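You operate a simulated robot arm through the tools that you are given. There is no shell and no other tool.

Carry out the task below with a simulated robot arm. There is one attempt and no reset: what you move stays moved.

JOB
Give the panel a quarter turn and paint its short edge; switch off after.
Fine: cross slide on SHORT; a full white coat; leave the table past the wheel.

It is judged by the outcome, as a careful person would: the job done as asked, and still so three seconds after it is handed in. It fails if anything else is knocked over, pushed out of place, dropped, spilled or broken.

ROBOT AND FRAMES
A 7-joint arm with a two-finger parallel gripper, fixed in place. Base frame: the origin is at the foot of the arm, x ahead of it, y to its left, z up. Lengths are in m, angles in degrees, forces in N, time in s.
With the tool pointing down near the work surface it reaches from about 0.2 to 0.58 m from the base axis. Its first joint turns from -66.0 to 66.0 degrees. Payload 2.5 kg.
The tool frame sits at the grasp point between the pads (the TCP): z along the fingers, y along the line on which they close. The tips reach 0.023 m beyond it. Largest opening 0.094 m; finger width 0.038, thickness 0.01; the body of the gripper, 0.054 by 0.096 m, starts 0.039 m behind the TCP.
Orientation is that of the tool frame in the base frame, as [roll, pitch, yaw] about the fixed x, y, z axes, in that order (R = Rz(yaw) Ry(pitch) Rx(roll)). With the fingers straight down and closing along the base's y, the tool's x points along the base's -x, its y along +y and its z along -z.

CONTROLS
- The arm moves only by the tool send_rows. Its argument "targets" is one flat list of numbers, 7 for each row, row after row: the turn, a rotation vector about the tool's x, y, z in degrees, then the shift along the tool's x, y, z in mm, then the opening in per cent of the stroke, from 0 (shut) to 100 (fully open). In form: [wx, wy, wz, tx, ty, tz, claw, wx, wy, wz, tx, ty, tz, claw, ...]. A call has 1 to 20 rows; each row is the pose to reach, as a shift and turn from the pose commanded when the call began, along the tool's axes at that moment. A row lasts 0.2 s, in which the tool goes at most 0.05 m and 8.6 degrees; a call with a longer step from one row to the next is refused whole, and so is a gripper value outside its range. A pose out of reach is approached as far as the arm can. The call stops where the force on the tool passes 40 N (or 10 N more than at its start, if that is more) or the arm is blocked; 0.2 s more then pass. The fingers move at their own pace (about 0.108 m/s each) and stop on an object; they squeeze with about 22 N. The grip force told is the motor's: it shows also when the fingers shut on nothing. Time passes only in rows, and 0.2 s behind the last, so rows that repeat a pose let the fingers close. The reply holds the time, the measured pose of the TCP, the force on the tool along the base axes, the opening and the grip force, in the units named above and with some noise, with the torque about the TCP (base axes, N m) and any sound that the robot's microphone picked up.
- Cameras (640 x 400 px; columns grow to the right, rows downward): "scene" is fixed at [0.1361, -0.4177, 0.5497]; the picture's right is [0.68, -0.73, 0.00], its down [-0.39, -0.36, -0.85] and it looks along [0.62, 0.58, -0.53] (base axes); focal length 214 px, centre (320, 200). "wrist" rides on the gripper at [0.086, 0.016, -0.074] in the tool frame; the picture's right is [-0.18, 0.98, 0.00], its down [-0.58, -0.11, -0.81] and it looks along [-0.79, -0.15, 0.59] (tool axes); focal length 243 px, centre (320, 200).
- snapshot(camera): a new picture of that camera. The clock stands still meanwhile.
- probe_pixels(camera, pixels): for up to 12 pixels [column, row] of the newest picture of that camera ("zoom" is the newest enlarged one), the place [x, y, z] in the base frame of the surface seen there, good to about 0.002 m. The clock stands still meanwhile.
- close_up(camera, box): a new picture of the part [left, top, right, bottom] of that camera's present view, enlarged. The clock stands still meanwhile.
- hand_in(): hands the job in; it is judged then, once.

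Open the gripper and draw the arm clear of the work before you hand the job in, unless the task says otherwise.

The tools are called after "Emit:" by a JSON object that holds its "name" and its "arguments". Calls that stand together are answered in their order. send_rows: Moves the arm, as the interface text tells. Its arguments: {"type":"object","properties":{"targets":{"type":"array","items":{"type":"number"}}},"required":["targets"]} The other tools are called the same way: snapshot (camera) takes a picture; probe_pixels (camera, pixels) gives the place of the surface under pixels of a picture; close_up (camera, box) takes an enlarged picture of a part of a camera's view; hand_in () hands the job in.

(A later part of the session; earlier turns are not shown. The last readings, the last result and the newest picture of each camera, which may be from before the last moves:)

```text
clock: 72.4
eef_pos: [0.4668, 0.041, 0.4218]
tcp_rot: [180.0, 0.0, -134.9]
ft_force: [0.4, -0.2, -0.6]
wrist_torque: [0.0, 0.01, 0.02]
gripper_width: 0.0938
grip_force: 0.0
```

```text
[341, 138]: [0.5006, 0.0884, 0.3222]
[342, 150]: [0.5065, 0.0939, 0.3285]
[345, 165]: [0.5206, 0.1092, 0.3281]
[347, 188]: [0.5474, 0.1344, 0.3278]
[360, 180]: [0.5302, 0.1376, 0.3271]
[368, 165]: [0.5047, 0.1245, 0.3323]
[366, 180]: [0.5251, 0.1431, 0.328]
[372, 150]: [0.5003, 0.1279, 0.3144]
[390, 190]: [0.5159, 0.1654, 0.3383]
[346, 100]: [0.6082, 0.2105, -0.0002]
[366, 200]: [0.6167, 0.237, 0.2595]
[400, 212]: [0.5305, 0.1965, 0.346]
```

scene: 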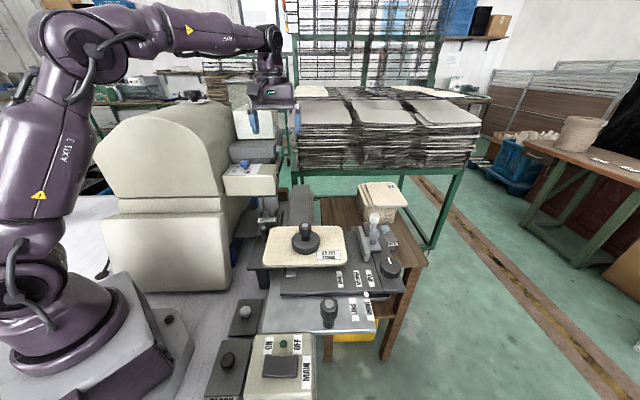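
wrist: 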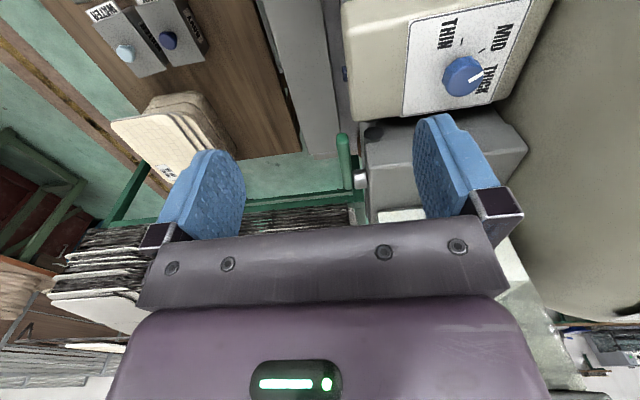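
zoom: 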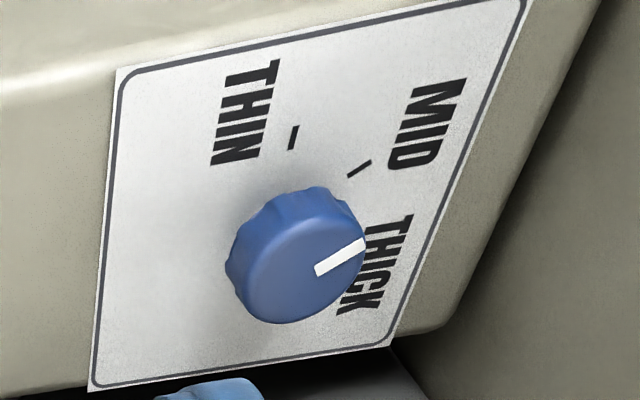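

The dial points at MID. The lever handle lies at A≈0.292, B≈0.417–0.482, z≈0.322, its pivot at B≈0.472. I'll pinch the handle near its free end with the fingertips: first move above it with the fingers 30% open.

Emit:
{"name": "send_rows", "arguments": {"targets": [0, 0, 0, -22, 3, 0, 60, 0, 0, 0, -44, 6, 0, 30, 0, 0, 0, -65, 9, 0, 30, 0, 0, 0, -65, 9, 30, 30]}}

Emit:
{"name": "snapshot", "arguments": {"camera": "wrist"}}

Emit:
{"name": "close_up", "arguments": {"camera": "wrist", "box": [260, 60, 420, 220]}}

```text
clock: 73.4
eef_pos: [0.5086, 0.0943, 0.3927]
tcp_rot: [180.0, 0.1, -135.0]
ft_force: [0.2, -0.5, -0.5]
wrist_torque: [-0.03, -0.01, 0.0]
gripper_width: 0.0283
grip_force: 0.0
```

```text
taken
```

wrist: 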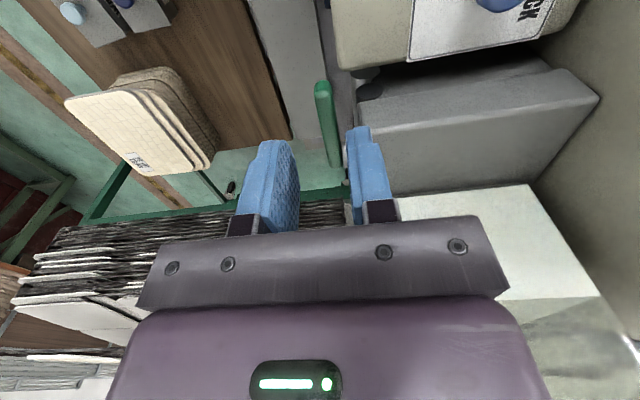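

```text
2.50 times, centred on (340, 140) of wrist
```

zoom: 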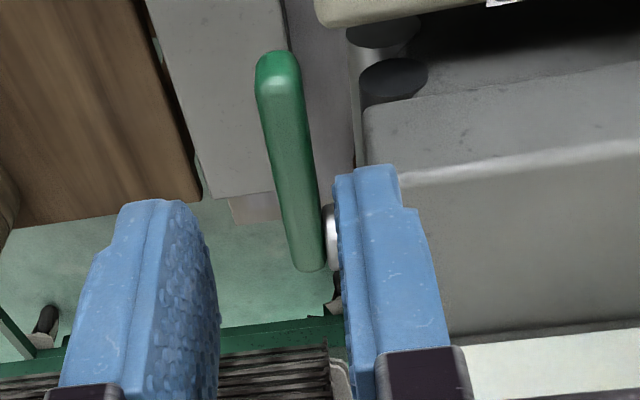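

The handle sits about 3 mm to the -A side of my centre line; I correct, narrow to 24% and lower to z≈0.337.

Emit:
{"name": "send_rows", "arguments": {"targets": [0, 0, 0, 0, 3, 0, 24, 0, 0, 0, 0, 3, 20, 24, 0, 0, 0, 0, 3, 40, 24, 0, 0, 0, 0, 3, 55, 24]}}

Emit:
{"name": "snapshot", "arguments": {"camera": "wrist"}}

Emit:
{"name": "close_up", "arguments": {"camera": "wrist", "box": [260, 60, 420, 220]}}

Emit:
{"name": "close_up", "arguments": {"camera": "scene", "box": [230, 120, 310, 220]}}

```text
clock: 74.4
eef_pos: [0.5069, 0.0966, 0.3401]
tcp_rot: [-179.9, 0.2, -135.0]
ft_force: [-2.0, -0.5, 11.5]
wrist_torque: [0.4, 0.08, 0.14]
gripper_width: 0.0231
grip_force: 0.3
```

```text
taken
```

wrist: 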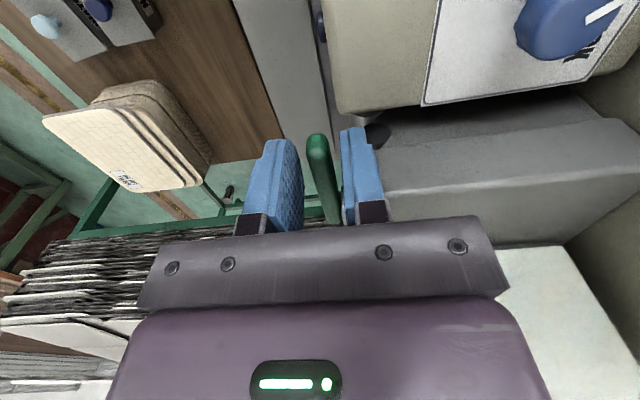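

```text
2.50 times, centred on (340, 140) of wrist
```

zoom: 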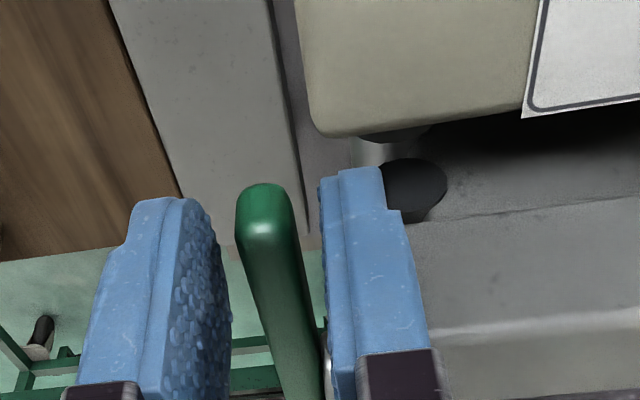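

```text
4.00 times, centred on (270, 170) of scene
```

zoom: 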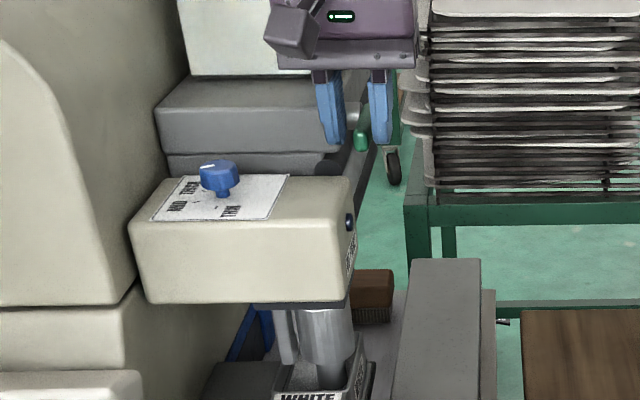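

A fingertip touches the box edge lightly (11 N up). I raise 3 mm and close; that draws that finger off the box.

Emit:
{"name": "send_rows", "arguments": {"targets": [0, 0, 0, 0, 0, -4, 24, 0, 0, 0, 0, 0, -4, 0, 0, 0, 0, 0, 0, -4, 0, 0, 0, 0, 0, 0, -4, 0]}}

```text
clock: 75.4
eef_pos: [0.5073, 0.0964, 0.3398]
tcp_rot: [-179.9, 0.0, -135.0]
ft_force: [21.0, -1.5, -7.5]
wrist_torque: [-0.21, -0.09, 0.06]
gripper_width: 0.0116
grip_force: 44.9
```

Gripped (0.0116 m). I relax the side load by 1.5 mm, then test the lever by moving 6 mm down.

Emit:
{"name": "send_rows", "arguments": {"targets": [0, 0, 0, -0.7, -1.5, 0, 0, 0, 0, 0, -0.7, -1.5, 3, 0, 0, 0, 0, -0.7, -1.5, 6, 0]}}

Emit:
{"name": "close_up", "arguments": {"camera": "scene", "box": [230, 120, 310, 220]}}

```text
clock: 76.2
eef_pos: [0.5062, 0.0958, 0.3375]
tcp_rot: [-179.7, 0.3, -135.0]
ft_force: [8.4, -12.3, 23.6]
wrist_torque: [1.03, -0.68, 0.32]
gripper_width: 0.0122
grip_force: 45.4
```

```text
4.00 times, centred on (270, 170) of scene
```

zoom: 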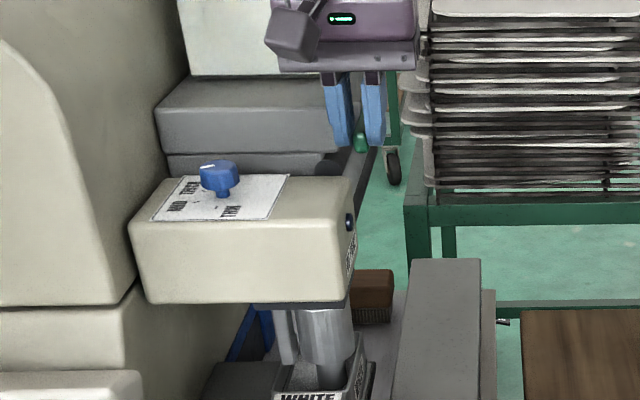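

Pressing down meets resistance (24 N). I try upward instead, gently.

Emit:
{"name": "send_rows", "arguments": {"targets": [0, 0, 0, 0, 0, -3, 0, 0, 0, 0, 0, 0, -6, 0, 0, 0, 0, 0, 0, -9, 0, 0, 0, 0, 0, 0, -12, 0]}}

Emit:
{"name": "snapshot", "arguments": {"camera": "wrist"}}

Emit:
{"name": "close_up", "arguments": {"camera": "scene", "box": [230, 120, 310, 220]}}

```text
clock: 77.2
eef_pos: [0.5065, 0.0954, 0.3416]
tcp_rot: [179.8, -0.6, -135.0]
ft_force: [21.8, -8.4, -30.5]
wrist_torque: [-0.79, 0.05, -0.11]
gripper_width: 0.0118
grip_force: 45.1
```

```text
taken
```

wrist: 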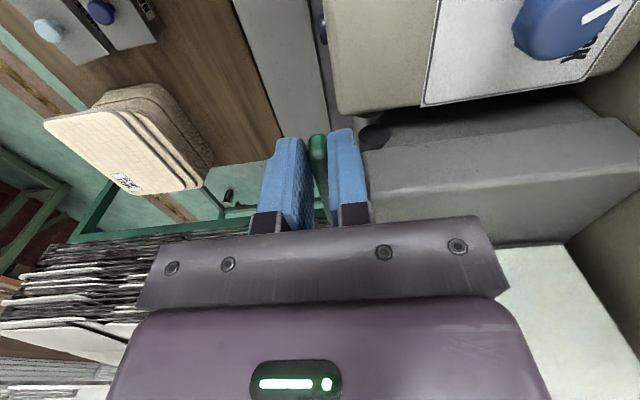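

```text
4.00 times, centred on (270, 170) of scene
```

zoom: 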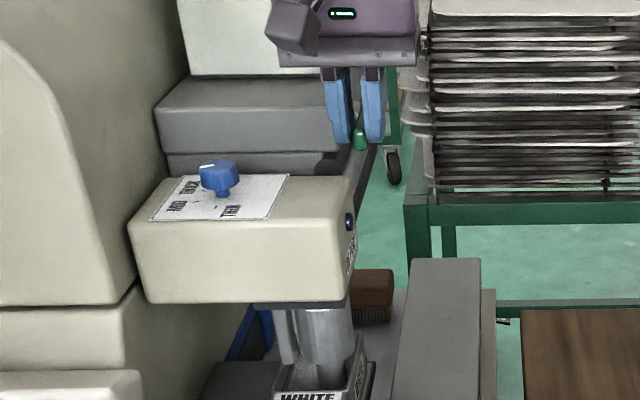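

Both ways resist while pinched, perhaps since my pads hold the handle from rotating. I let go, rise, and press the handle from above with shut fingers instead.

Emit:
{"name": "send_rows", "arguments": {"targets": [0, 0, 0, 0, 0, 6, 24, 0, 0, 0, 0, 0, 6, 24, 0, 0, 0, 0, 0, -20, 24, 0, 0, 0, 0, 0, -30, 0, 0, 0, 0, 0, 0, -30, 0, 0, 0, 0, 0, 0, -15, 0, 0, 0, 0, 0, 0, -10, 0]}}

Emit:
{"name": "close_up", "arguments": {"camera": "wrist", "box": [260, 60, 420, 220]}}

```text
clock: 78.8
eef_pos: [0.5067, 0.0968, 0.3543]
tcp_rot: [-180.0, 0.1, -135.1]
ft_force: [-0.1, 0.4, 0.1]
wrist_torque: [0.01, 0.01, -0.04]
gripper_width: 0.0001
grip_force: 22.6
```

```text
2.50 times, centred on (340, 140) of wrist
```

zoom: 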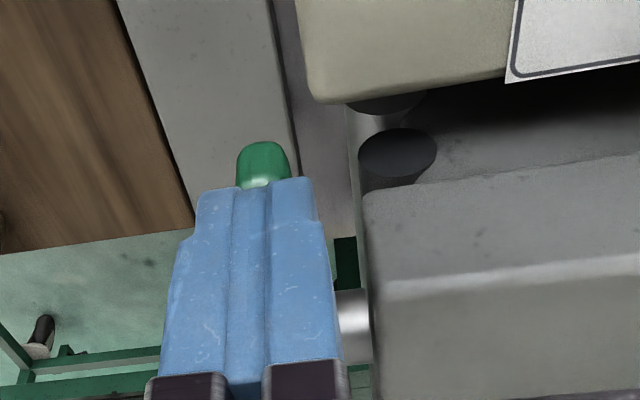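

The shut fingers sit right over the handle. I press down in 4 mm steps.

Emit:
{"name": "send_rows", "arguments": {"targets": [0, 0, 0, 0, 0, 4, 0, 0, 0, 0, 0, 0, 8, 0, 0, 0, 0, 0, 0, 11, 0, 0, 0, 0, 0, 0, 14, 0]}}

Emit:
{"name": "close_up", "arguments": {"camera": "scene", "box": [230, 120, 310, 220]}}

```text
clock: 79.8
eef_pos: [0.5077, 0.0972, 0.342]
tcp_rot: [180.0, 0.0, -134.9]
ft_force: [-0.2, -0.6, -0.2]
wrist_torque: [0.01, 0.01, 0.0]
gripper_width: 0.0002
grip_force: 21.8
```

```text
4.00 times, centred on (270, 170) of scene
```

zoom: 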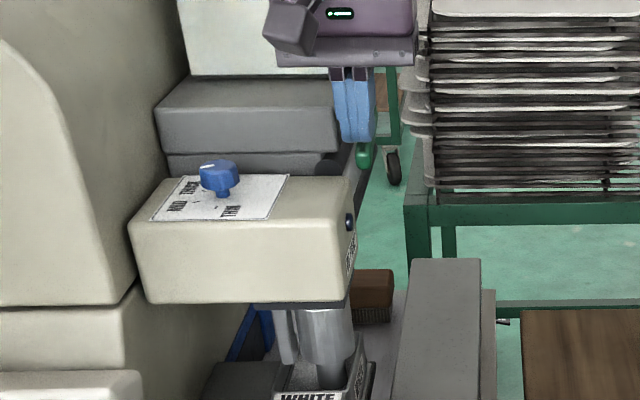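

The handle moves down freely without grip. I press on another ~12 mm (with a small shift toward the pivot), then check the trough and the head.

Emit:
{"name": "send_rows", "arguments": {"targets": [0, 0, 0, -2, 0, 5, 0, 0, 0, 0, -4, 0, 10, 0, 0, 0, 0, -5, 0, 14, 0]}}

Emit:
{"name": "close_up", "arguments": {"camera": "scene", "box": [230, 120, 310, 240]}}

Emit:
{"name": "close_up", "arguments": {"camera": "scene", "box": [250, 190, 290, 230]}}

```text
clock: 80.6
eef_pos: [0.51, 0.0998, 0.3269]
tcp_rot: [-179.9, 0.1, -135.0]
ft_force: [0.3, -0.3, -0.3]
wrist_torque: [0.01, 0.04, -0.04]
gripper_width: 0.0
grip_force: 22.5
```

```text
3.33 times, centred on (270, 180) of scene
```

zoom: 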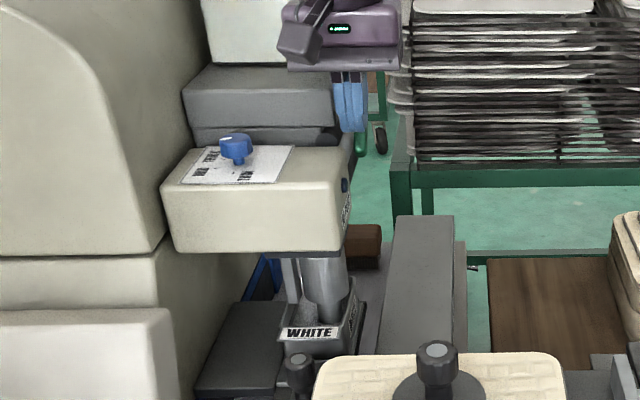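

```text
10.00 times, centred on (270, 210) of scene
```

zoom: 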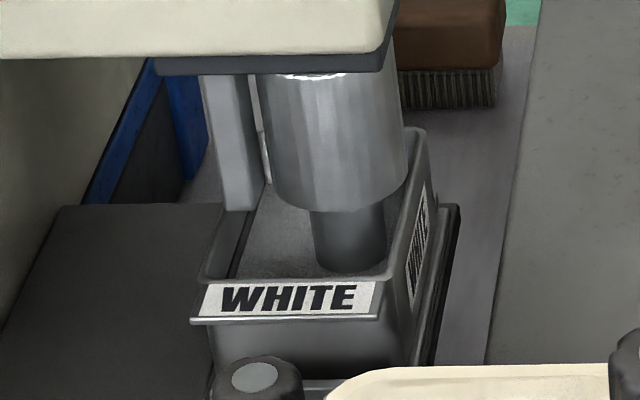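

The scene view at 10x shows the trough well: still empty, black line on the inner left wall. I press the lever further.

Emit:
{"name": "send_rows", "arguments": {"targets": [0, 0, 0, -4, 0, 5, 0, 0, 0, 0, -8, 0, 10, 0]}}

Emit:
{"name": "close_up", "arguments": {"camera": "scene", "box": [250, 190, 290, 230]}}

Emit:
{"name": "close_up", "arguments": {"camera": "scene", "box": [250, 130, 310, 190]}}

```text
clock: 81.2
eef_pos: [0.5156, 0.1074, 0.316]
tcp_rot: [-179.9, 0.0, -134.9]
ft_force: [-1.0, -0.1, -0.9]
wrist_torque: [-0.04, 0.01, 0.01]
gripper_width: 0.0
grip_force: 21.8
```

```text
10.00 times, centred on (270, 210) of scene
```

zoom: 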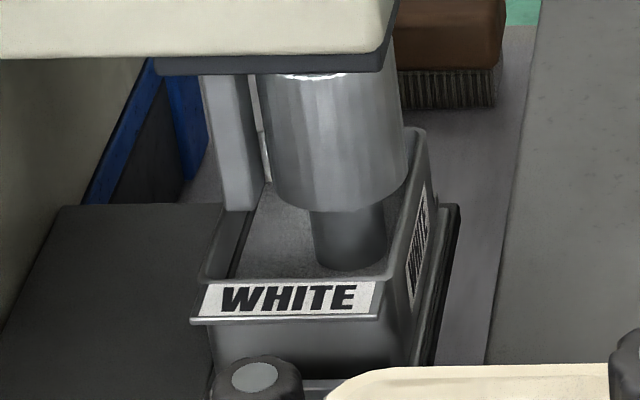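

```text
6.67 times, centred on (280, 160) of scene
```

zoom: 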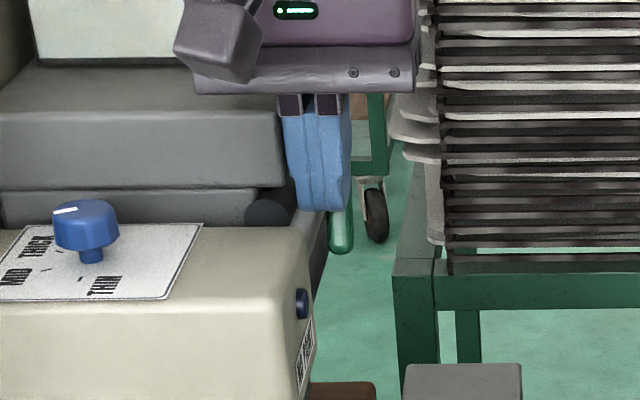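

The handle is near 45° down, still no flow. I go on: a little lower and toward +B to bring it to vertical, checking the trough.

Emit:
{"name": "send_rows", "arguments": {"targets": [0, 0, 0, -2, 0, 4, 0, 0, 0, 0, -4, 0, 9, 0]}}

Emit:
{"name": "close_up", "arguments": {"camera": "scene", "box": [250, 190, 290, 230]}}

Emit:
{"name": "close_up", "arguments": {"camera": "scene", "box": [250, 130, 310, 190]}}

```text
clock: 81.8
eef_pos: [0.5172, 0.1102, 0.3093]
tcp_rot: [179.9, -0.1, -135.0]
ft_force: [0.1, -0.5, 0.3]
wrist_torque: [-0.01, 0.0, 0.05]
gripper_width: 0.0
grip_force: 21.7
```

```text
10.00 times, centred on (270, 210) of scene
```

zoom: 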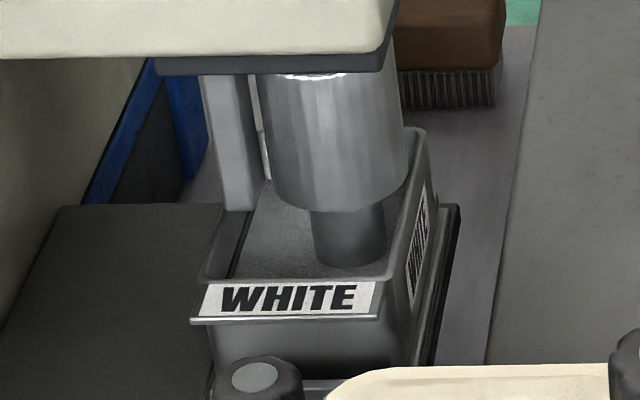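

```text
6.67 times, centred on (280, 160) of scene
```

zoom: 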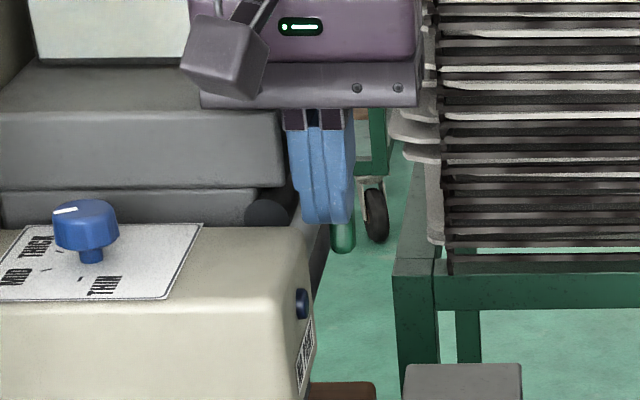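

I probe the trough's inner surface height in the scene zoom to see if paint is rising.

Emit:
{"name": "close_up", "arguments": {"camera": "scene", "box": [255, 200, 287, 224]}}

Emit:
{"name": "probe_pixels", "arguments": {"camera": "zoom", "pixels": [[230, 200], [260, 240], [230, 240], [200, 260], [390, 300], [290, 270], [450, 270], [400, 310]]}}

```text
16.00 times, centred on (271, 212) of scene
```

zoom: 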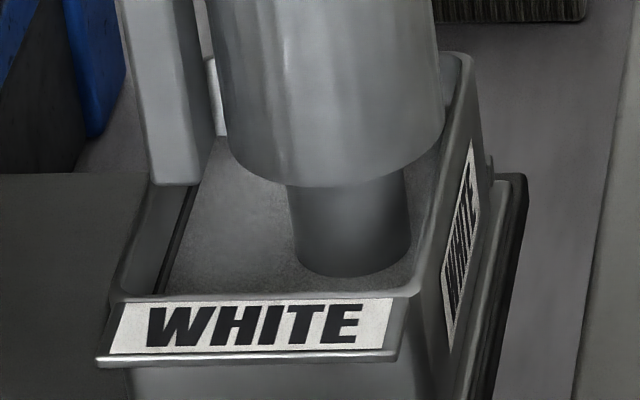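

```text
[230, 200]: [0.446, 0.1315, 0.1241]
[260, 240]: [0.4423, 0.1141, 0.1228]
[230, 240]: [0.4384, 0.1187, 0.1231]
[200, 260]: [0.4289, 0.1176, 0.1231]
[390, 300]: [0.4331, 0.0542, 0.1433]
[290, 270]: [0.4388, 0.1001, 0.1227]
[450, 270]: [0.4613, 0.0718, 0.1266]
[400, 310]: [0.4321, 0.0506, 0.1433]
```

The surface reads about 0.123 now versus 0.119 before, within noise. I hold one short step and probe again.

Emit:
{"name": "send_rows", "arguments": {"targets": [0, 0, 0, 0, 0, 0, 0]}}

Emit:
{"name": "close_up", "arguments": {"camera": "scene", "box": [255, 200, 287, 224]}}

Emit:
{"name": "probe_pixels", "arguments": {"camera": "zoom", "pixels": [[230, 200], [260, 240], [230, 240], [200, 260], [290, 270], [270, 280], [250, 220], [215, 90]]}}

```text
clock: 82.2
eef_pos: [0.5175, 0.1086, 0.3092]
tcp_rot: [179.9, 0.1, -135.0]
ft_force: [-0.3, 0.7, -0.3]
wrist_torque: [-0.04, -0.01, -0.03]
gripper_width: 0.0
grip_force: 22.0
```

```text
16.00 times, centred on (271, 212) of scene
```

zoom: 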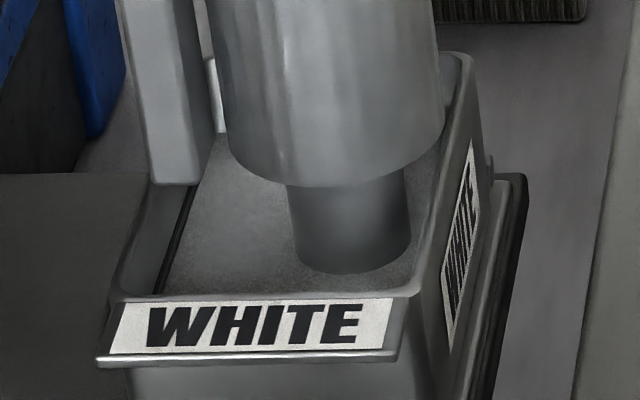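

```text
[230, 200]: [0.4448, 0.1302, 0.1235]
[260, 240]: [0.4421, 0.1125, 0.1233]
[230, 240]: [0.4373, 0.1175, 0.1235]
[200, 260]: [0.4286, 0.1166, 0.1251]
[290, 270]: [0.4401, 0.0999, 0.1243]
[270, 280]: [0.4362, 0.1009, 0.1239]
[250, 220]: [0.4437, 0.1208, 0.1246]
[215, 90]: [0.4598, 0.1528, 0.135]
```

Paint is rising (about 2 mm/s, now ≈0.124; line at 0.126), so this lever is the fill valve and I must shut it promptly. In one call I slip the shut fingers round the handle's +A side, tilt 30°, come behind its lower end and sweep it back up.

Emit:
{"name": "send_rows", "arguments": {"targets": [-8, 0, 0, 2, -36, 0, 0, -16, 0, 0, -40, -36, 2, 0, -24, 0, 0, -62, -34, 8, 0, -30, 0, 0, -62, -16, 14.3, 0, -30, 0, 0, -22, -16, 14.3, 0, -30, 0, 0, -4, -16, 8, 0, -30, 0, 0, -2, -16, 3, 0]}}

Emit:
{"name": "close_up", "arguments": {"camera": "scene", "box": [255, 200, 287, 224]}}

Emit:
{"name": "close_up", "arguments": {"camera": "scene", "box": [250, 130, 310, 190]}}

```text
clock: 83.0
eef_pos: [0.5401, 0.0977, 0.3034]
tcp_rot: [162.9, 1.2, -136.6]
ft_force: [3.8, -3.0, 3.3]
wrist_torque: [0.01, -0.08, -0.07]
gripper_width: 0.0
grip_force: 22.3
out of reach, approached as far as the arm can: row 2, 3
stopped in row 3: the force on the tool passed its limit at 65 N (the readings are from after the stop); the commanded pose is now the measured one
```

```text
16.00 times, centred on (271, 212) of scene
```

zoom: 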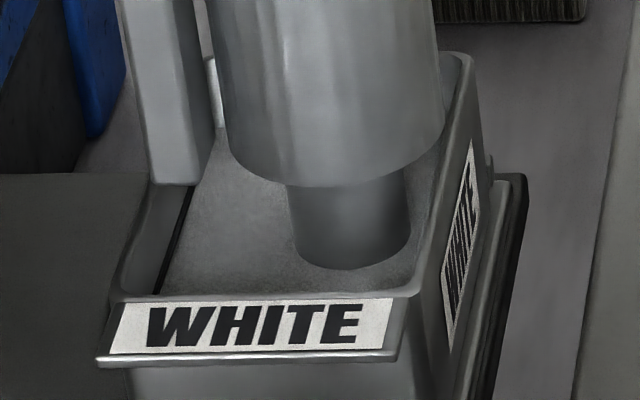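

```text
6.67 times, centred on (280, 160) of scene
```

zoom: 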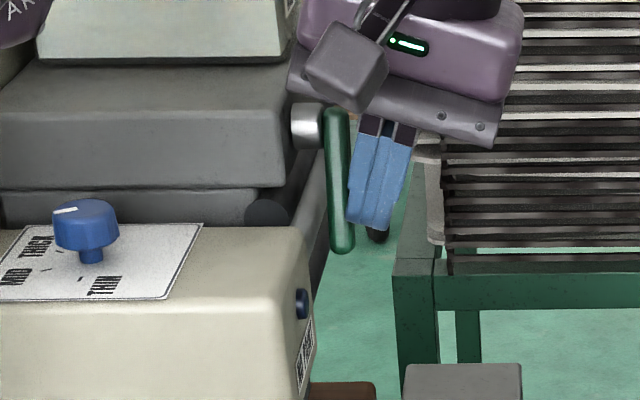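

The far side is out of reach; the fingers now rest against the handle's +A face with the valve still open, level ≈0.125. I press lightly against that face and drag the handle up along its arc by friction.

Emit:
{"name": "send_rows", "arguments": {"targets": [0, 0, 0, -8, 1.4, 0.4, 0, 0, 0, 0, 4, 2.9, -2.7, 0, 0, 0, 0, 14.5, 5, -9.4, 0, 0, 0, 0, 21.6, 8, -19.3, 0, 0, 0, 0, 24.9, 11.5, -30.9, 0]}}

Emit:
{"name": "close_up", "arguments": {"camera": "scene", "box": [250, 130, 310, 190]}}

Emit:
{"name": "close_up", "arguments": {"camera": "scene", "box": [255, 200, 287, 224]}}

```text
clock: 84.2
eef_pos: [0.5234, 0.0809, 0.3338]
tcp_rot: [163.5, 1.7, -136.9]
ft_force: [3.7, -1.0, -0.5]
wrist_torque: [-0.02, -0.1, -0.1]
gripper_width: 0.0
grip_force: 22.1
stopped in row 5: the force on the tool passed its limit at 41 N (the readings are from after the stop); the commanded pose is now the measured one
```

```text
6.67 times, centred on (280, 160) of scene
```

zoom: 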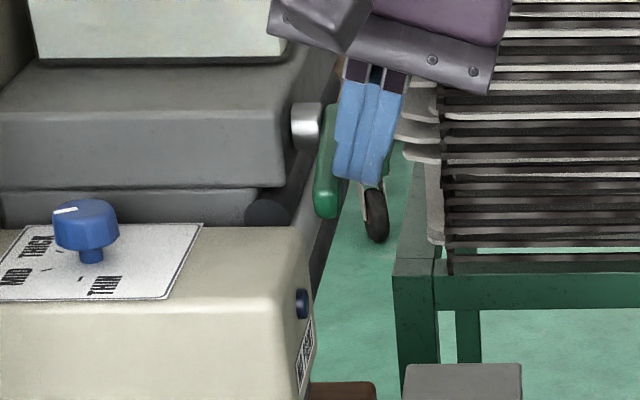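

```text
16.00 times, centred on (271, 212) of scene
```

zoom: 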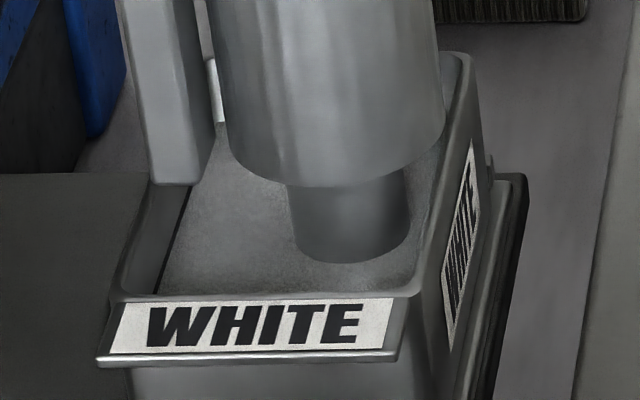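

The handle came up about halfway and the level is right about at the line. The fingers slid above it; I drop 23 mm, press again lightly and drag the rest of the arc.

Emit:
{"name": "send_rows", "arguments": {"targets": [0, 0, 0, -11, -8.6, 21.4, 0, 0, 0, 0, -11, -5.4, 22.3, 0, 0, 0, 0, -6.5, -3.2, 15, 0, 0, 0, 0, -3.1, -0.2, 5.1, 0, 0, 0, 0, -2.5, 3.1, -5.4, 0]}}

Emit:
{"name": "close_up", "arguments": {"camera": "scene", "box": [250, 130, 310, 190]}}

Emit:
{"name": "close_up", "arguments": {"camera": "scene", "box": [255, 200, 287, 224]}}

```text
clock: 85.4
eef_pos: [0.5245, 0.0851, 0.3405]
tcp_rot: [163.8, 1.6, -136.9]
ft_force: [20.5, -14.2, -1.1]
wrist_torque: [-0.27, -0.38, 0.0]
gripper_width: 0.0
grip_force: 21.8
```

```text
6.67 times, centred on (280, 160) of scene
```

zoom: 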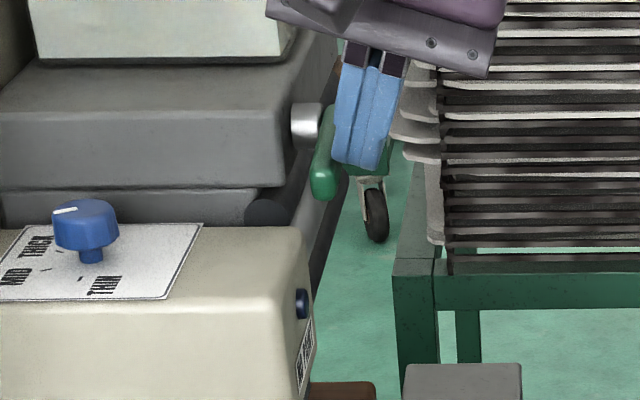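

```text
16.00 times, centred on (271, 212) of scene
```

zoom: 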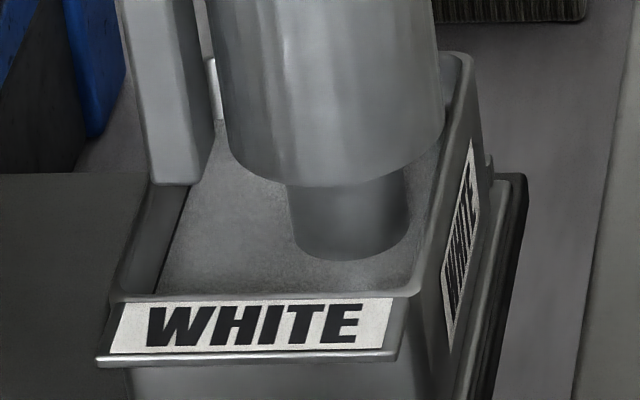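

Nearly closed (handle end a little below level), and the level is still about at the line. One more drag upward.

Emit:
{"name": "send_rows", "arguments": {"targets": [0, 0, 0, 0, -7.8, 15.4, 0, 0, 0, 0, 0, -5.5, 16, 0, 0, 0, 0, 0, -2.9, 7.4, 0, 0, 0, 0, 0, -0.6, -0.2, 0, 0, 0, 0, 0, 1.2, -5.9, 0]}}

Emit:
{"name": "close_up", "arguments": {"camera": "scene", "box": [250, 130, 310, 190]}}

Emit:
{"name": "close_up", "arguments": {"camera": "scene", "box": [255, 200, 287, 224]}}

```text
clock: 86.6
eef_pos: [0.5216, 0.0891, 0.3454]
tcp_rot: [162.9, 1.6, -136.5]
ft_force: [-0.1, 0.1, -0.2]
wrist_torque: [0.06, 0.02, 0.02]
gripper_width: 0.0
grip_force: 21.7
```

```text
6.67 times, centred on (280, 160) of scene
```

zoom: 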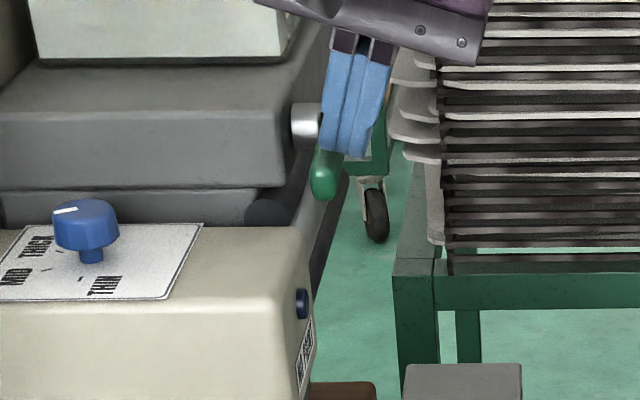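

```text
16.00 times, centred on (271, 212) of scene
```

zoom: 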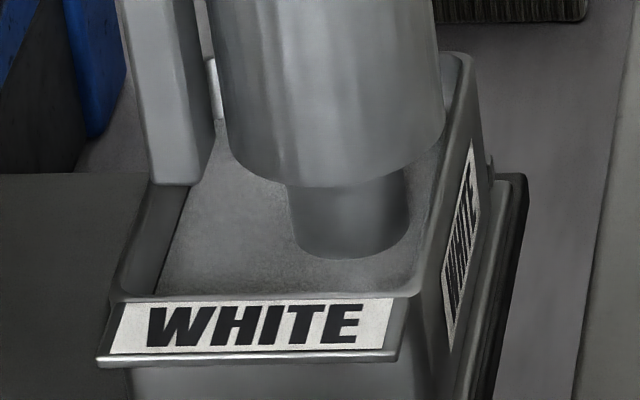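

Only a few degrees remain. I step outside, drop, press and drag once more, a bit slower, then lift off sideways.

Emit:
{"name": "send_rows", "arguments": {"targets": [0, 0, 0, 0, -7.6, -2.3, 0, 0, 0, 0, 0, -13.5, 16.8, 0, 0, 0, 0, 0, -10.6, 17.6, 0, 0, 0, 0, 0, -8.3, 10, 0, 0, 0, 0, 0, -6.5, 4.2, 0, 0, 0, 0, 0, -5.4, 0.4, 0, 0, 0, 0, 0, -12, -1.6, 0]}}

Emit:
{"name": "close_up", "arguments": {"camera": "scene", "box": [250, 130, 310, 190]}}

Emit:
{"name": "close_up", "arguments": {"camera": "scene", "box": [255, 200, 287, 224]}}

```text
clock: 88.2
eef_pos: [0.5322, 0.0746, 0.3449]
tcp_rot: [163.4, 1.7, -136.7]
ft_force: [0.0, -0.8, -0.5]
wrist_torque: [-0.01, 0.02, -0.03]
gripper_width: 0.0
grip_force: 22.1
```

```text
6.67 times, centred on (280, 160) of scene
```

zoom: 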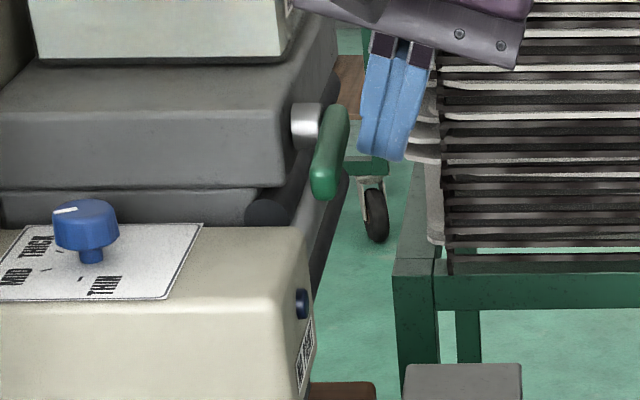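

```text
16.00 times, centred on (271, 212) of scene
```

zoom: 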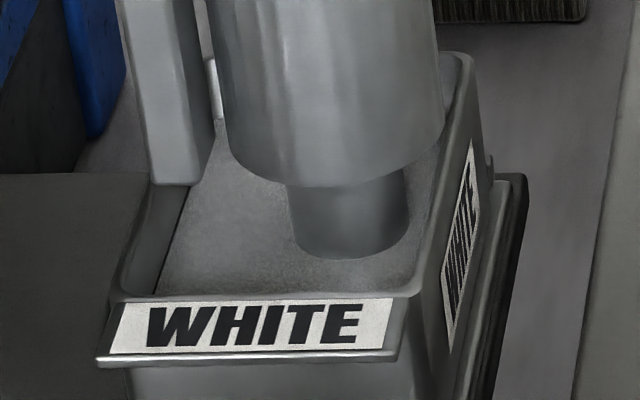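

The level looks steady. I probe the paint surface and the line.

Emit:
{"name": "probe_pixels", "arguments": {"camera": "zoom", "pixels": [[230, 200], [260, 240], [230, 240], [200, 260], [290, 270], [270, 280], [250, 220], [210, 230], [170, 250], [160, 280], [150, 270], [185, 200]]}}

Emit:
{"name": "close_up", "arguments": {"camera": "scene", "box": [260, 208, 272, 220]}}

```text
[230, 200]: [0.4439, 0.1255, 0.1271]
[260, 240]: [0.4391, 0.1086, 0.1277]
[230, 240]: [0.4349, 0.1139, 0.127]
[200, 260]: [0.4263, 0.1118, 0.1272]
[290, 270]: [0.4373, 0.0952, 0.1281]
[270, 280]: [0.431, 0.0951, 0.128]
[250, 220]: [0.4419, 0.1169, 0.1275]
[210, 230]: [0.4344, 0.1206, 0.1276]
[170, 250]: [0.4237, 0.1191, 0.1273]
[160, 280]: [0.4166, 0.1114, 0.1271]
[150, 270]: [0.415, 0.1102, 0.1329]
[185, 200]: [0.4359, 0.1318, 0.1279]
```

```text
16.00 times, centred on (266, 214) of scene
```

zoom: 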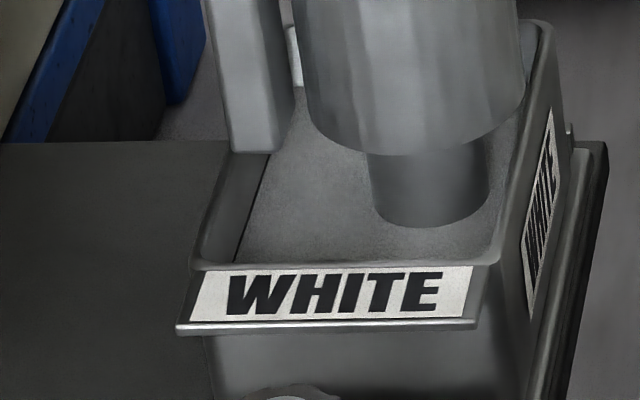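

The paint surface reads ≈0.1275, the line ≈0.126: filled to the line. To be sure the valve is fully shut, I level the tool above the handle and look at its angle.

Emit:
{"name": "send_rows", "arguments": {"targets": [8, 0, 0, 0, 9, -29, 0, 16.5, 0, 0, 5, 40, -19, 24, 16.5, 0, 0, 5, 40, -19, 24]}}

Emit:
{"name": "snapshot", "arguments": {"camera": "wrist"}}

Emit:
{"name": "close_up", "arguments": {"camera": "wrist", "box": [260, 60, 420, 220]}}

Emit:
{"name": "close_up", "arguments": {"camera": "scene", "box": [255, 200, 287, 224]}}

```text
clock: 89.0
eef_pos: [0.5044, 0.0945, 0.3742]
tcp_rot: [-179.9, 1.9, -136.8]
ft_force: [0.8, -0.8, -0.2]
wrist_torque: [-0.02, 0.05, 0.0]
gripper_width: 0.0227
grip_force: 0.1
```

```text
taken
```

wrist: 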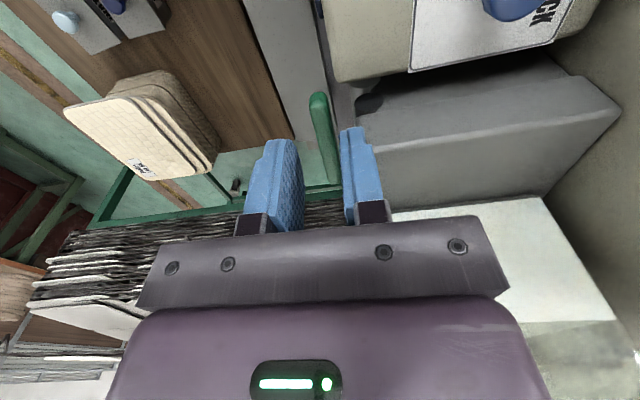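

```text
2.50 times, centred on (340, 140) of wrist
```

zoom: 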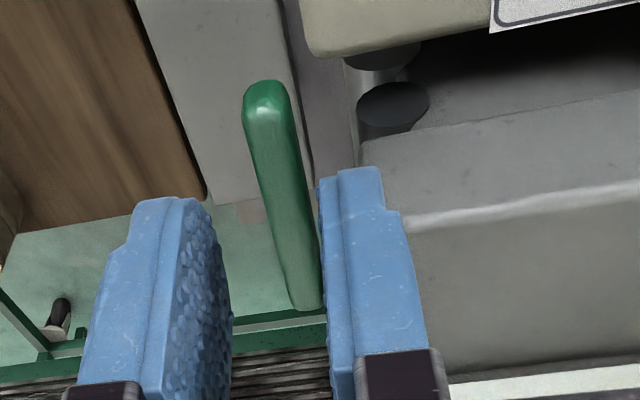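

```text
16.00 times, centred on (271, 212) of scene
```

zoom: 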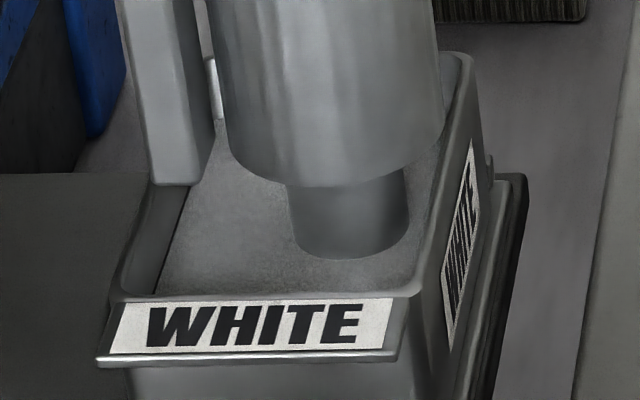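

Level still unchanged. I probe the handle's tilt.

Emit:
{"name": "probe_pixels", "arguments": {"camera": "wrist", "pixels": [[319, 100], [321, 110], [323, 125], [326, 140], [329, 155], [332, 170], [331, 178]]}}

```text
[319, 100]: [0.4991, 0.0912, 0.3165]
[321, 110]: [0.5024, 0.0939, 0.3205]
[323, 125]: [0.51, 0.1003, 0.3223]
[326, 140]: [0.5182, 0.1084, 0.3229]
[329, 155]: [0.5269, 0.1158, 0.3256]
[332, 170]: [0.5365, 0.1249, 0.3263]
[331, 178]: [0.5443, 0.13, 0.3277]
```

The handle is still about 8° below level. I pinch it with a narrow opening, and lift 7 mm while rotating the tool 8° with it.

Emit:
{"name": "send_rows", "arguments": {"targets": [0, 0, 0, 0, 0, 20, 19, 0, 0, 0, 0, 0, 38, 19, 0, 0, 0, 0, 0, 44, 19, 0, 0, 0, 0, 0, 44, 0, 0, 0, 0, 0, 0, 44, 0, 0, 4, 0, 0, 0, 40, 0, 0, 8, 0, 0, 0, 36, 0, 0, 9, 0, 0, 0, 35.5, 0]}}

Emit:
{"name": "close_up", "arguments": {"camera": "scene", "box": [250, 130, 310, 190]}}

Emit:
{"name": "close_up", "arguments": {"camera": "scene", "box": [255, 200, 287, 224]}}

```text
clock: 89.8
eef_pos: [0.5072, 0.0958, 0.339]
tcp_rot: [-179.6, 2.4, -136.6]
ft_force: [3.0, -1.1, 3.8]
wrist_torque: [0.13, -0.22, 0.61]
gripper_width: 0.0124
grip_force: 22.4
stopped in row 4: the force on the tool passed its limit at 46 N (the readings are from after the stop); the commanded pose is now the measured one
```

```text
6.67 times, centred on (280, 160) of scene
```

zoom: 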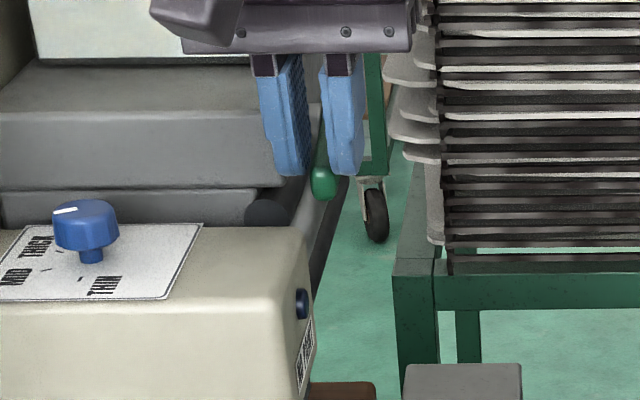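

```text
16.00 times, centred on (271, 212) of scene
```

zoom: 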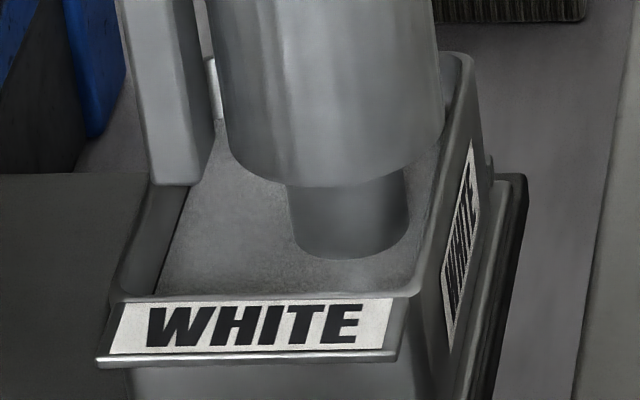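

The fingers met the box edge again but did close on the handle's top (0.0124 m). I lift gently with the rotation from here.

Emit:
{"name": "send_rows", "arguments": {"targets": [0, 0, 0, 0, 0, 0, 0, 0, 3, 0, 0, -1, -3, 0, 0, 6, 0, 0, -1, -6, 0, 0, 8, 0, 0, -1, -8, 0]}}

Emit:
{"name": "close_up", "arguments": {"camera": "scene", "box": [250, 130, 310, 190]}}

Emit:
{"name": "snapshot", "arguments": {"camera": "wrist"}}

```text
clock: 90.8
eef_pos: [0.5082, 0.0983, 0.3459]
tcp_rot: [-179.6, -5.1, -136.6]
ft_force: [25.2, 21.6, -1.5]
wrist_torque: [0.64, -0.59, 1.25]
gripper_width: 0.0125
grip_force: 44.9
```

```text
6.67 times, centred on (280, 160) of scene
```

zoom: 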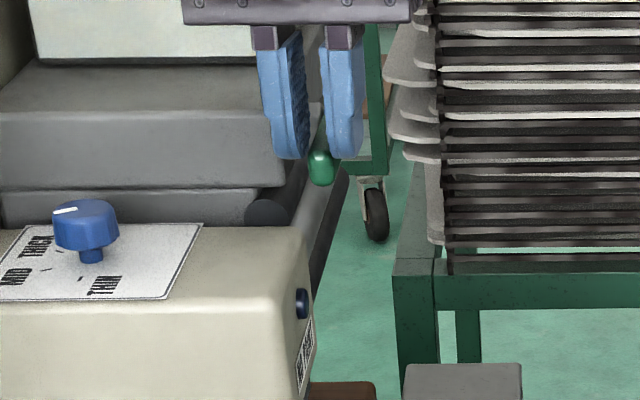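

```text
taken
```

wrist: 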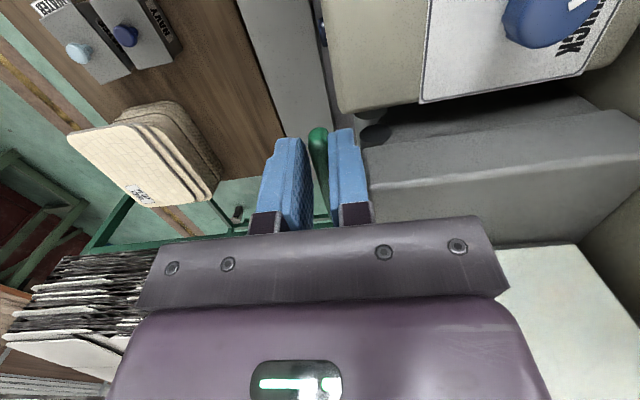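

The handle's end is back at its original level (y≈185 here). I open, rise, and level the tool.

Emit:
{"name": "send_rows", "arguments": {"targets": [0, 0, 0, 0, 0, 0, 26, 0, 0, 0, 0, 0, 0, 26, 0, 0, 0, 0, 0, -20, 26, 0, -4, 0, 0, 0, -45, 26, 0, -7, 0.8, 20, 0, -70, 26]}}

Emit:
{"name": "snapshot", "arguments": {"camera": "wrist"}}

Emit:
{"name": "close_up", "arguments": {"camera": "scene", "box": [250, 130, 310, 190]}}

Emit:
{"name": "close_up", "arguments": {"camera": "scene", "box": [255, 200, 287, 224]}}

```text
clock: 92.0
eef_pos: [0.4991, 0.0865, 0.417]
tcp_rot: [-179.6, 1.4, -137.6]
ft_force: [0.6, 0.1, 0.1]
wrist_torque: [-0.02, 0.0, -0.02]
gripper_width: 0.0244
grip_force: 0.0
```

```text
taken
```

wrist: 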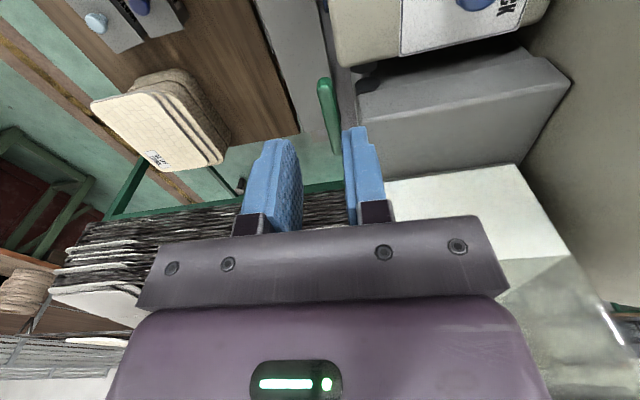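

```text
6.67 times, centred on (280, 160) of scene
```

zoom: 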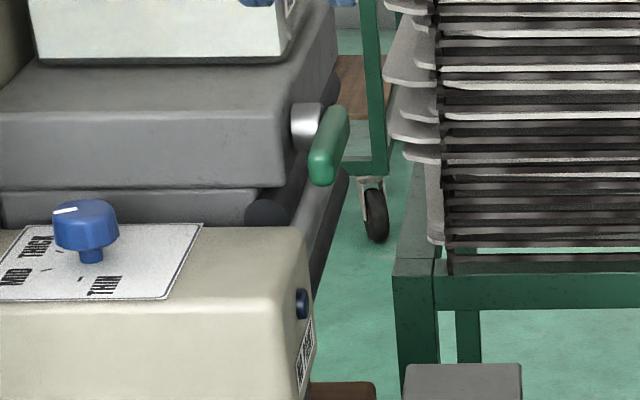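

```text
16.00 times, centred on (271, 212) of scene
```

zoom: 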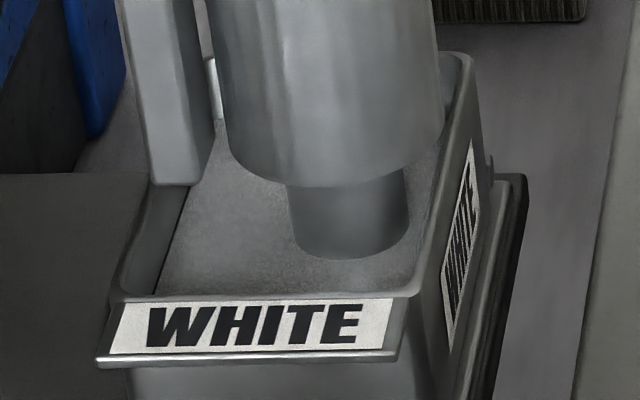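

The valve is shut and the paint stands at the line. Next is the blue dial: I go above it for a top view.

Emit:
{"name": "send_rows", "arguments": {"targets": [0, 0.5, -1, 8, 25, -15, 26, 0, 1, -2, 16, 50, -30, 26, 0, 1.4, -2.6, 24, 75, -30, 26, 0, 1.4, -2.6, 32, 101, -30, 26]}}

Emit:
{"name": "snapshot", "arguments": {"camera": "wrist"}}

Emit:
{"name": "close_up", "arguments": {"camera": "wrist", "box": [260, 20, 400, 130]}}

```text
clock: 93.0
eef_pos: [0.4045, 0.1378, 0.4454]
tcp_rot: [-179.6, -0.2, -135.0]
ft_force: [0.0, 0.2, 0.8]
wrist_torque: [0.01, -0.06, 0.0]
gripper_width: 0.0243
grip_force: 0.2
```

```text
taken
```

wrist: 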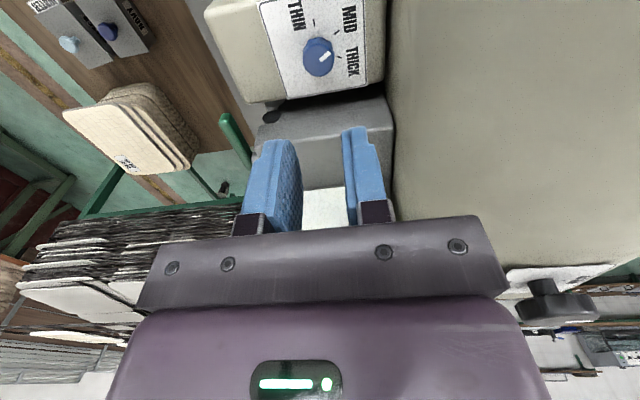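

```text
3.64 times, centred on (330, 75) of wrist
```

zoom: 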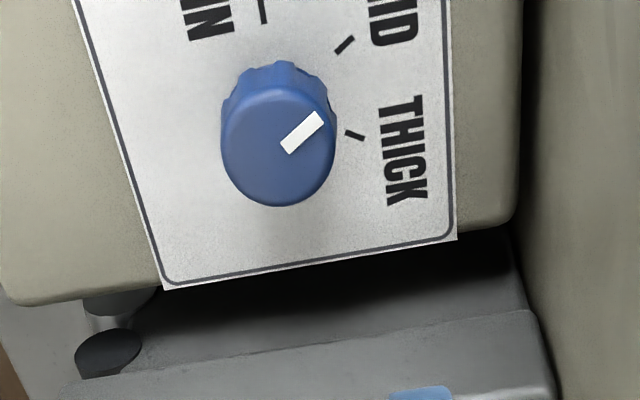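

Ticks lie about 60° apart; the pointer is on MID. I probe the knob's top centre to grip it.

Emit:
{"name": "probe_pixels", "arguments": {"camera": "wrist", "pixels": [[318, 60], [305, 60], [331, 58], [318, 48], [318, 72], [318, 40], [345, 90], [300, 90], [340, 30], [270, 110], [400, 60], [318, 140]]}}

```text
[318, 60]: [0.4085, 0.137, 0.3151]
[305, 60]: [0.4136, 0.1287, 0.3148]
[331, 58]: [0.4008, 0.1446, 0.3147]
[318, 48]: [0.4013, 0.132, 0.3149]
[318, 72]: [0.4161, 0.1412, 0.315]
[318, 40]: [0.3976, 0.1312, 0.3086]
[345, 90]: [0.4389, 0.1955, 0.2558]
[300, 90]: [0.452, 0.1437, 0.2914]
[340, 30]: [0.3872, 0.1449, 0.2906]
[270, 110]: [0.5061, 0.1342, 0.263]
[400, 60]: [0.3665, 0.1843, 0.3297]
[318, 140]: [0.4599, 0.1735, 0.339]
```

Knob centre ≈ (0.408,0.136), top z 0.315, head top 0.291. I turn the tool to yaw -110, lower to z≈0.317 and grip the knob.

Emit:
{"name": "send_rows", "arguments": {"targets": [0, 0, -8, -1.4, -4, 0, 50, 0, 0, -16, -1.4, -4, 30, 50, 0, 0, -25, -1.4, -4, 65, 50, 0, 0, -25, -1.4, -4, 100, 50, 0, 0, -25, -1.4, -4, 120, 50, 0, 0, -25, -1.4, -4, 127.5, 50, 0, 0, -25, -1.4, -4, 127.5, 0, 0, 0, -25, -1.4, -4, 127.5, 0, 0, 0, -25, -1.4, -4, 127.5, 0]}}

Emit:
{"name": "close_up", "arguments": {"camera": "scene", "box": [215, 110, 315, 190]}}

```text
refused: row 3 steps farther than a row can; nothing moved
```

```text
5.00 times, centred on (265, 150) of scene
```

zoom: 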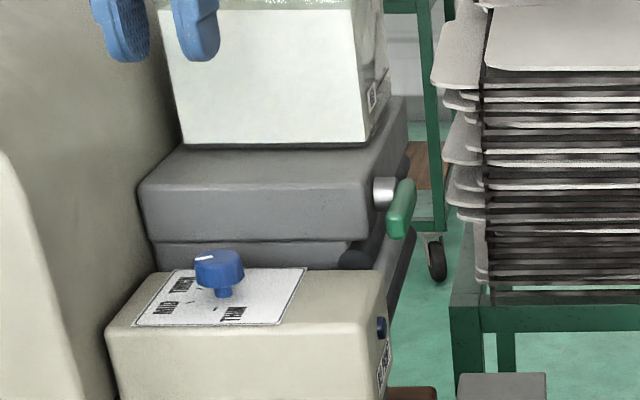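

One rotation step was 9°; I send it with smaller steps.

Emit:
{"name": "send_rows", "arguments": {"targets": [0, 0, -8, -1.4, -4, 0, 50, 0, 0, -16, -1.4, -4, 30, 50, 0, 0, -24, -1.4, -4, 65, 50, 0, 0, -25, -1.4, -4, 100, 50, 0, 0, -25, -1.4, -4, 120, 50, 0, 0, -25, -1.4, -4, 127.5, 50, 0, 0, -25, -1.4, -4, 127.5, 0, 0, 0, -25, -1.4, -4, 127.5, 0, 0, 0, -25, -1.4, -4, 127.5, 0]}}

Emit:
{"name": "close_up", "arguments": {"camera": "scene", "box": [215, 110, 315, 190]}}

```text
clock: 95.0
eef_pos: [0.4081, 0.1349, 0.3207]
tcp_rot: [-179.3, -0.3, -110.3]
ft_force: [30.3, -5.2, -3.5]
wrist_torque: [-0.2, -0.34, -0.11]
gripper_width: 0.0253
grip_force: 45.4
```

```text
5.00 times, centred on (265, 150) of scene
```

zoom: 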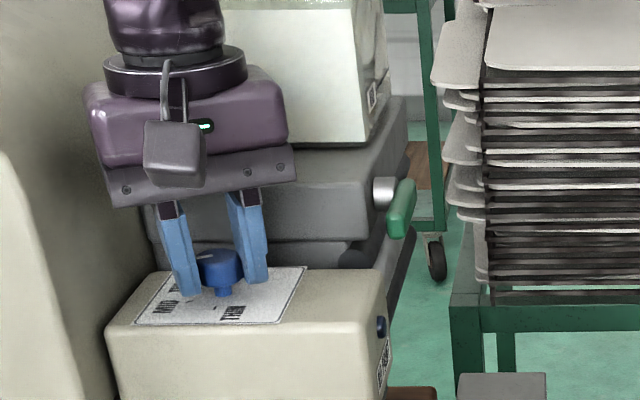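

Gripped but with 30 N side load along +x; I shift 2 mm that way first.

Emit:
{"name": "send_rows", "arguments": {"targets": [0, 0, 0, -0.4, -1, 0, 0, 0, 0, 0, -0.7, -2, 0, 0]}}

```text
clock: 95.7
eef_pos: [0.4093, 0.1342, 0.3197]
tcp_rot: [-179.8, -0.2, -110.0]
ft_force: [3.9, -18.6, 8.7]
wrist_torque: [0.66, -0.55, -0.06]
gripper_width: 0.0253
grip_force: 45.2
```

I relax the y load too and twist 30° clockwise.

Emit:
{"name": "send_rows", "arguments": {"targets": [0, 0, 0, 1, -0.4, 0, 0, 0, 0, 5, 1, -0.4, 0, 0, 0, 0, 10, 1, -0.4, 0, 0, 0, 0, 15, 1, -0.4, 0, 0, 0, 0, 20, 1, -0.4, 0, 0, 0, 0, 25, 1, -0.4, 0, 0, 0, 0, 30, 1, -0.4, 0, 0]}}

Emit:
{"name": "close_up", "arguments": {"camera": "scene", "box": [225, 150, 285, 190]}}

```text
clock: 96.6
eef_pos: [0.4088, 0.1351, 0.3188]
tcp_rot: [-179.9, -0.5, -122.4]
ft_force: [-4.6, -1.7, 4.7]
wrist_torque: [0.18, -0.03, 0.02]
gripper_width: 0.0253
grip_force: 45.0
stopped in row 4: the force on the tool passed its limit at 40 N (the readings are from after the stop); the commanded pose is now the measured one
```

```text
10.00 times, centred on (255, 170) of scene
```

zoom: 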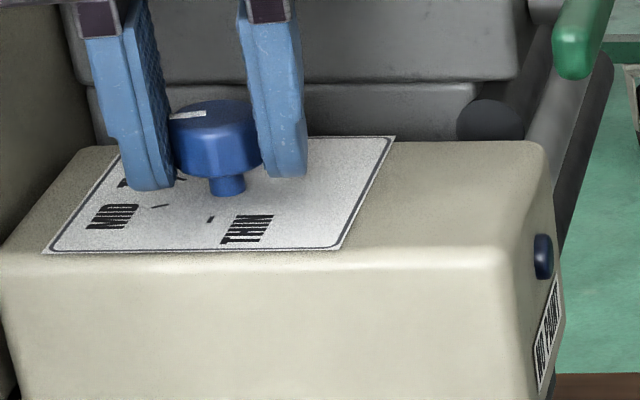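

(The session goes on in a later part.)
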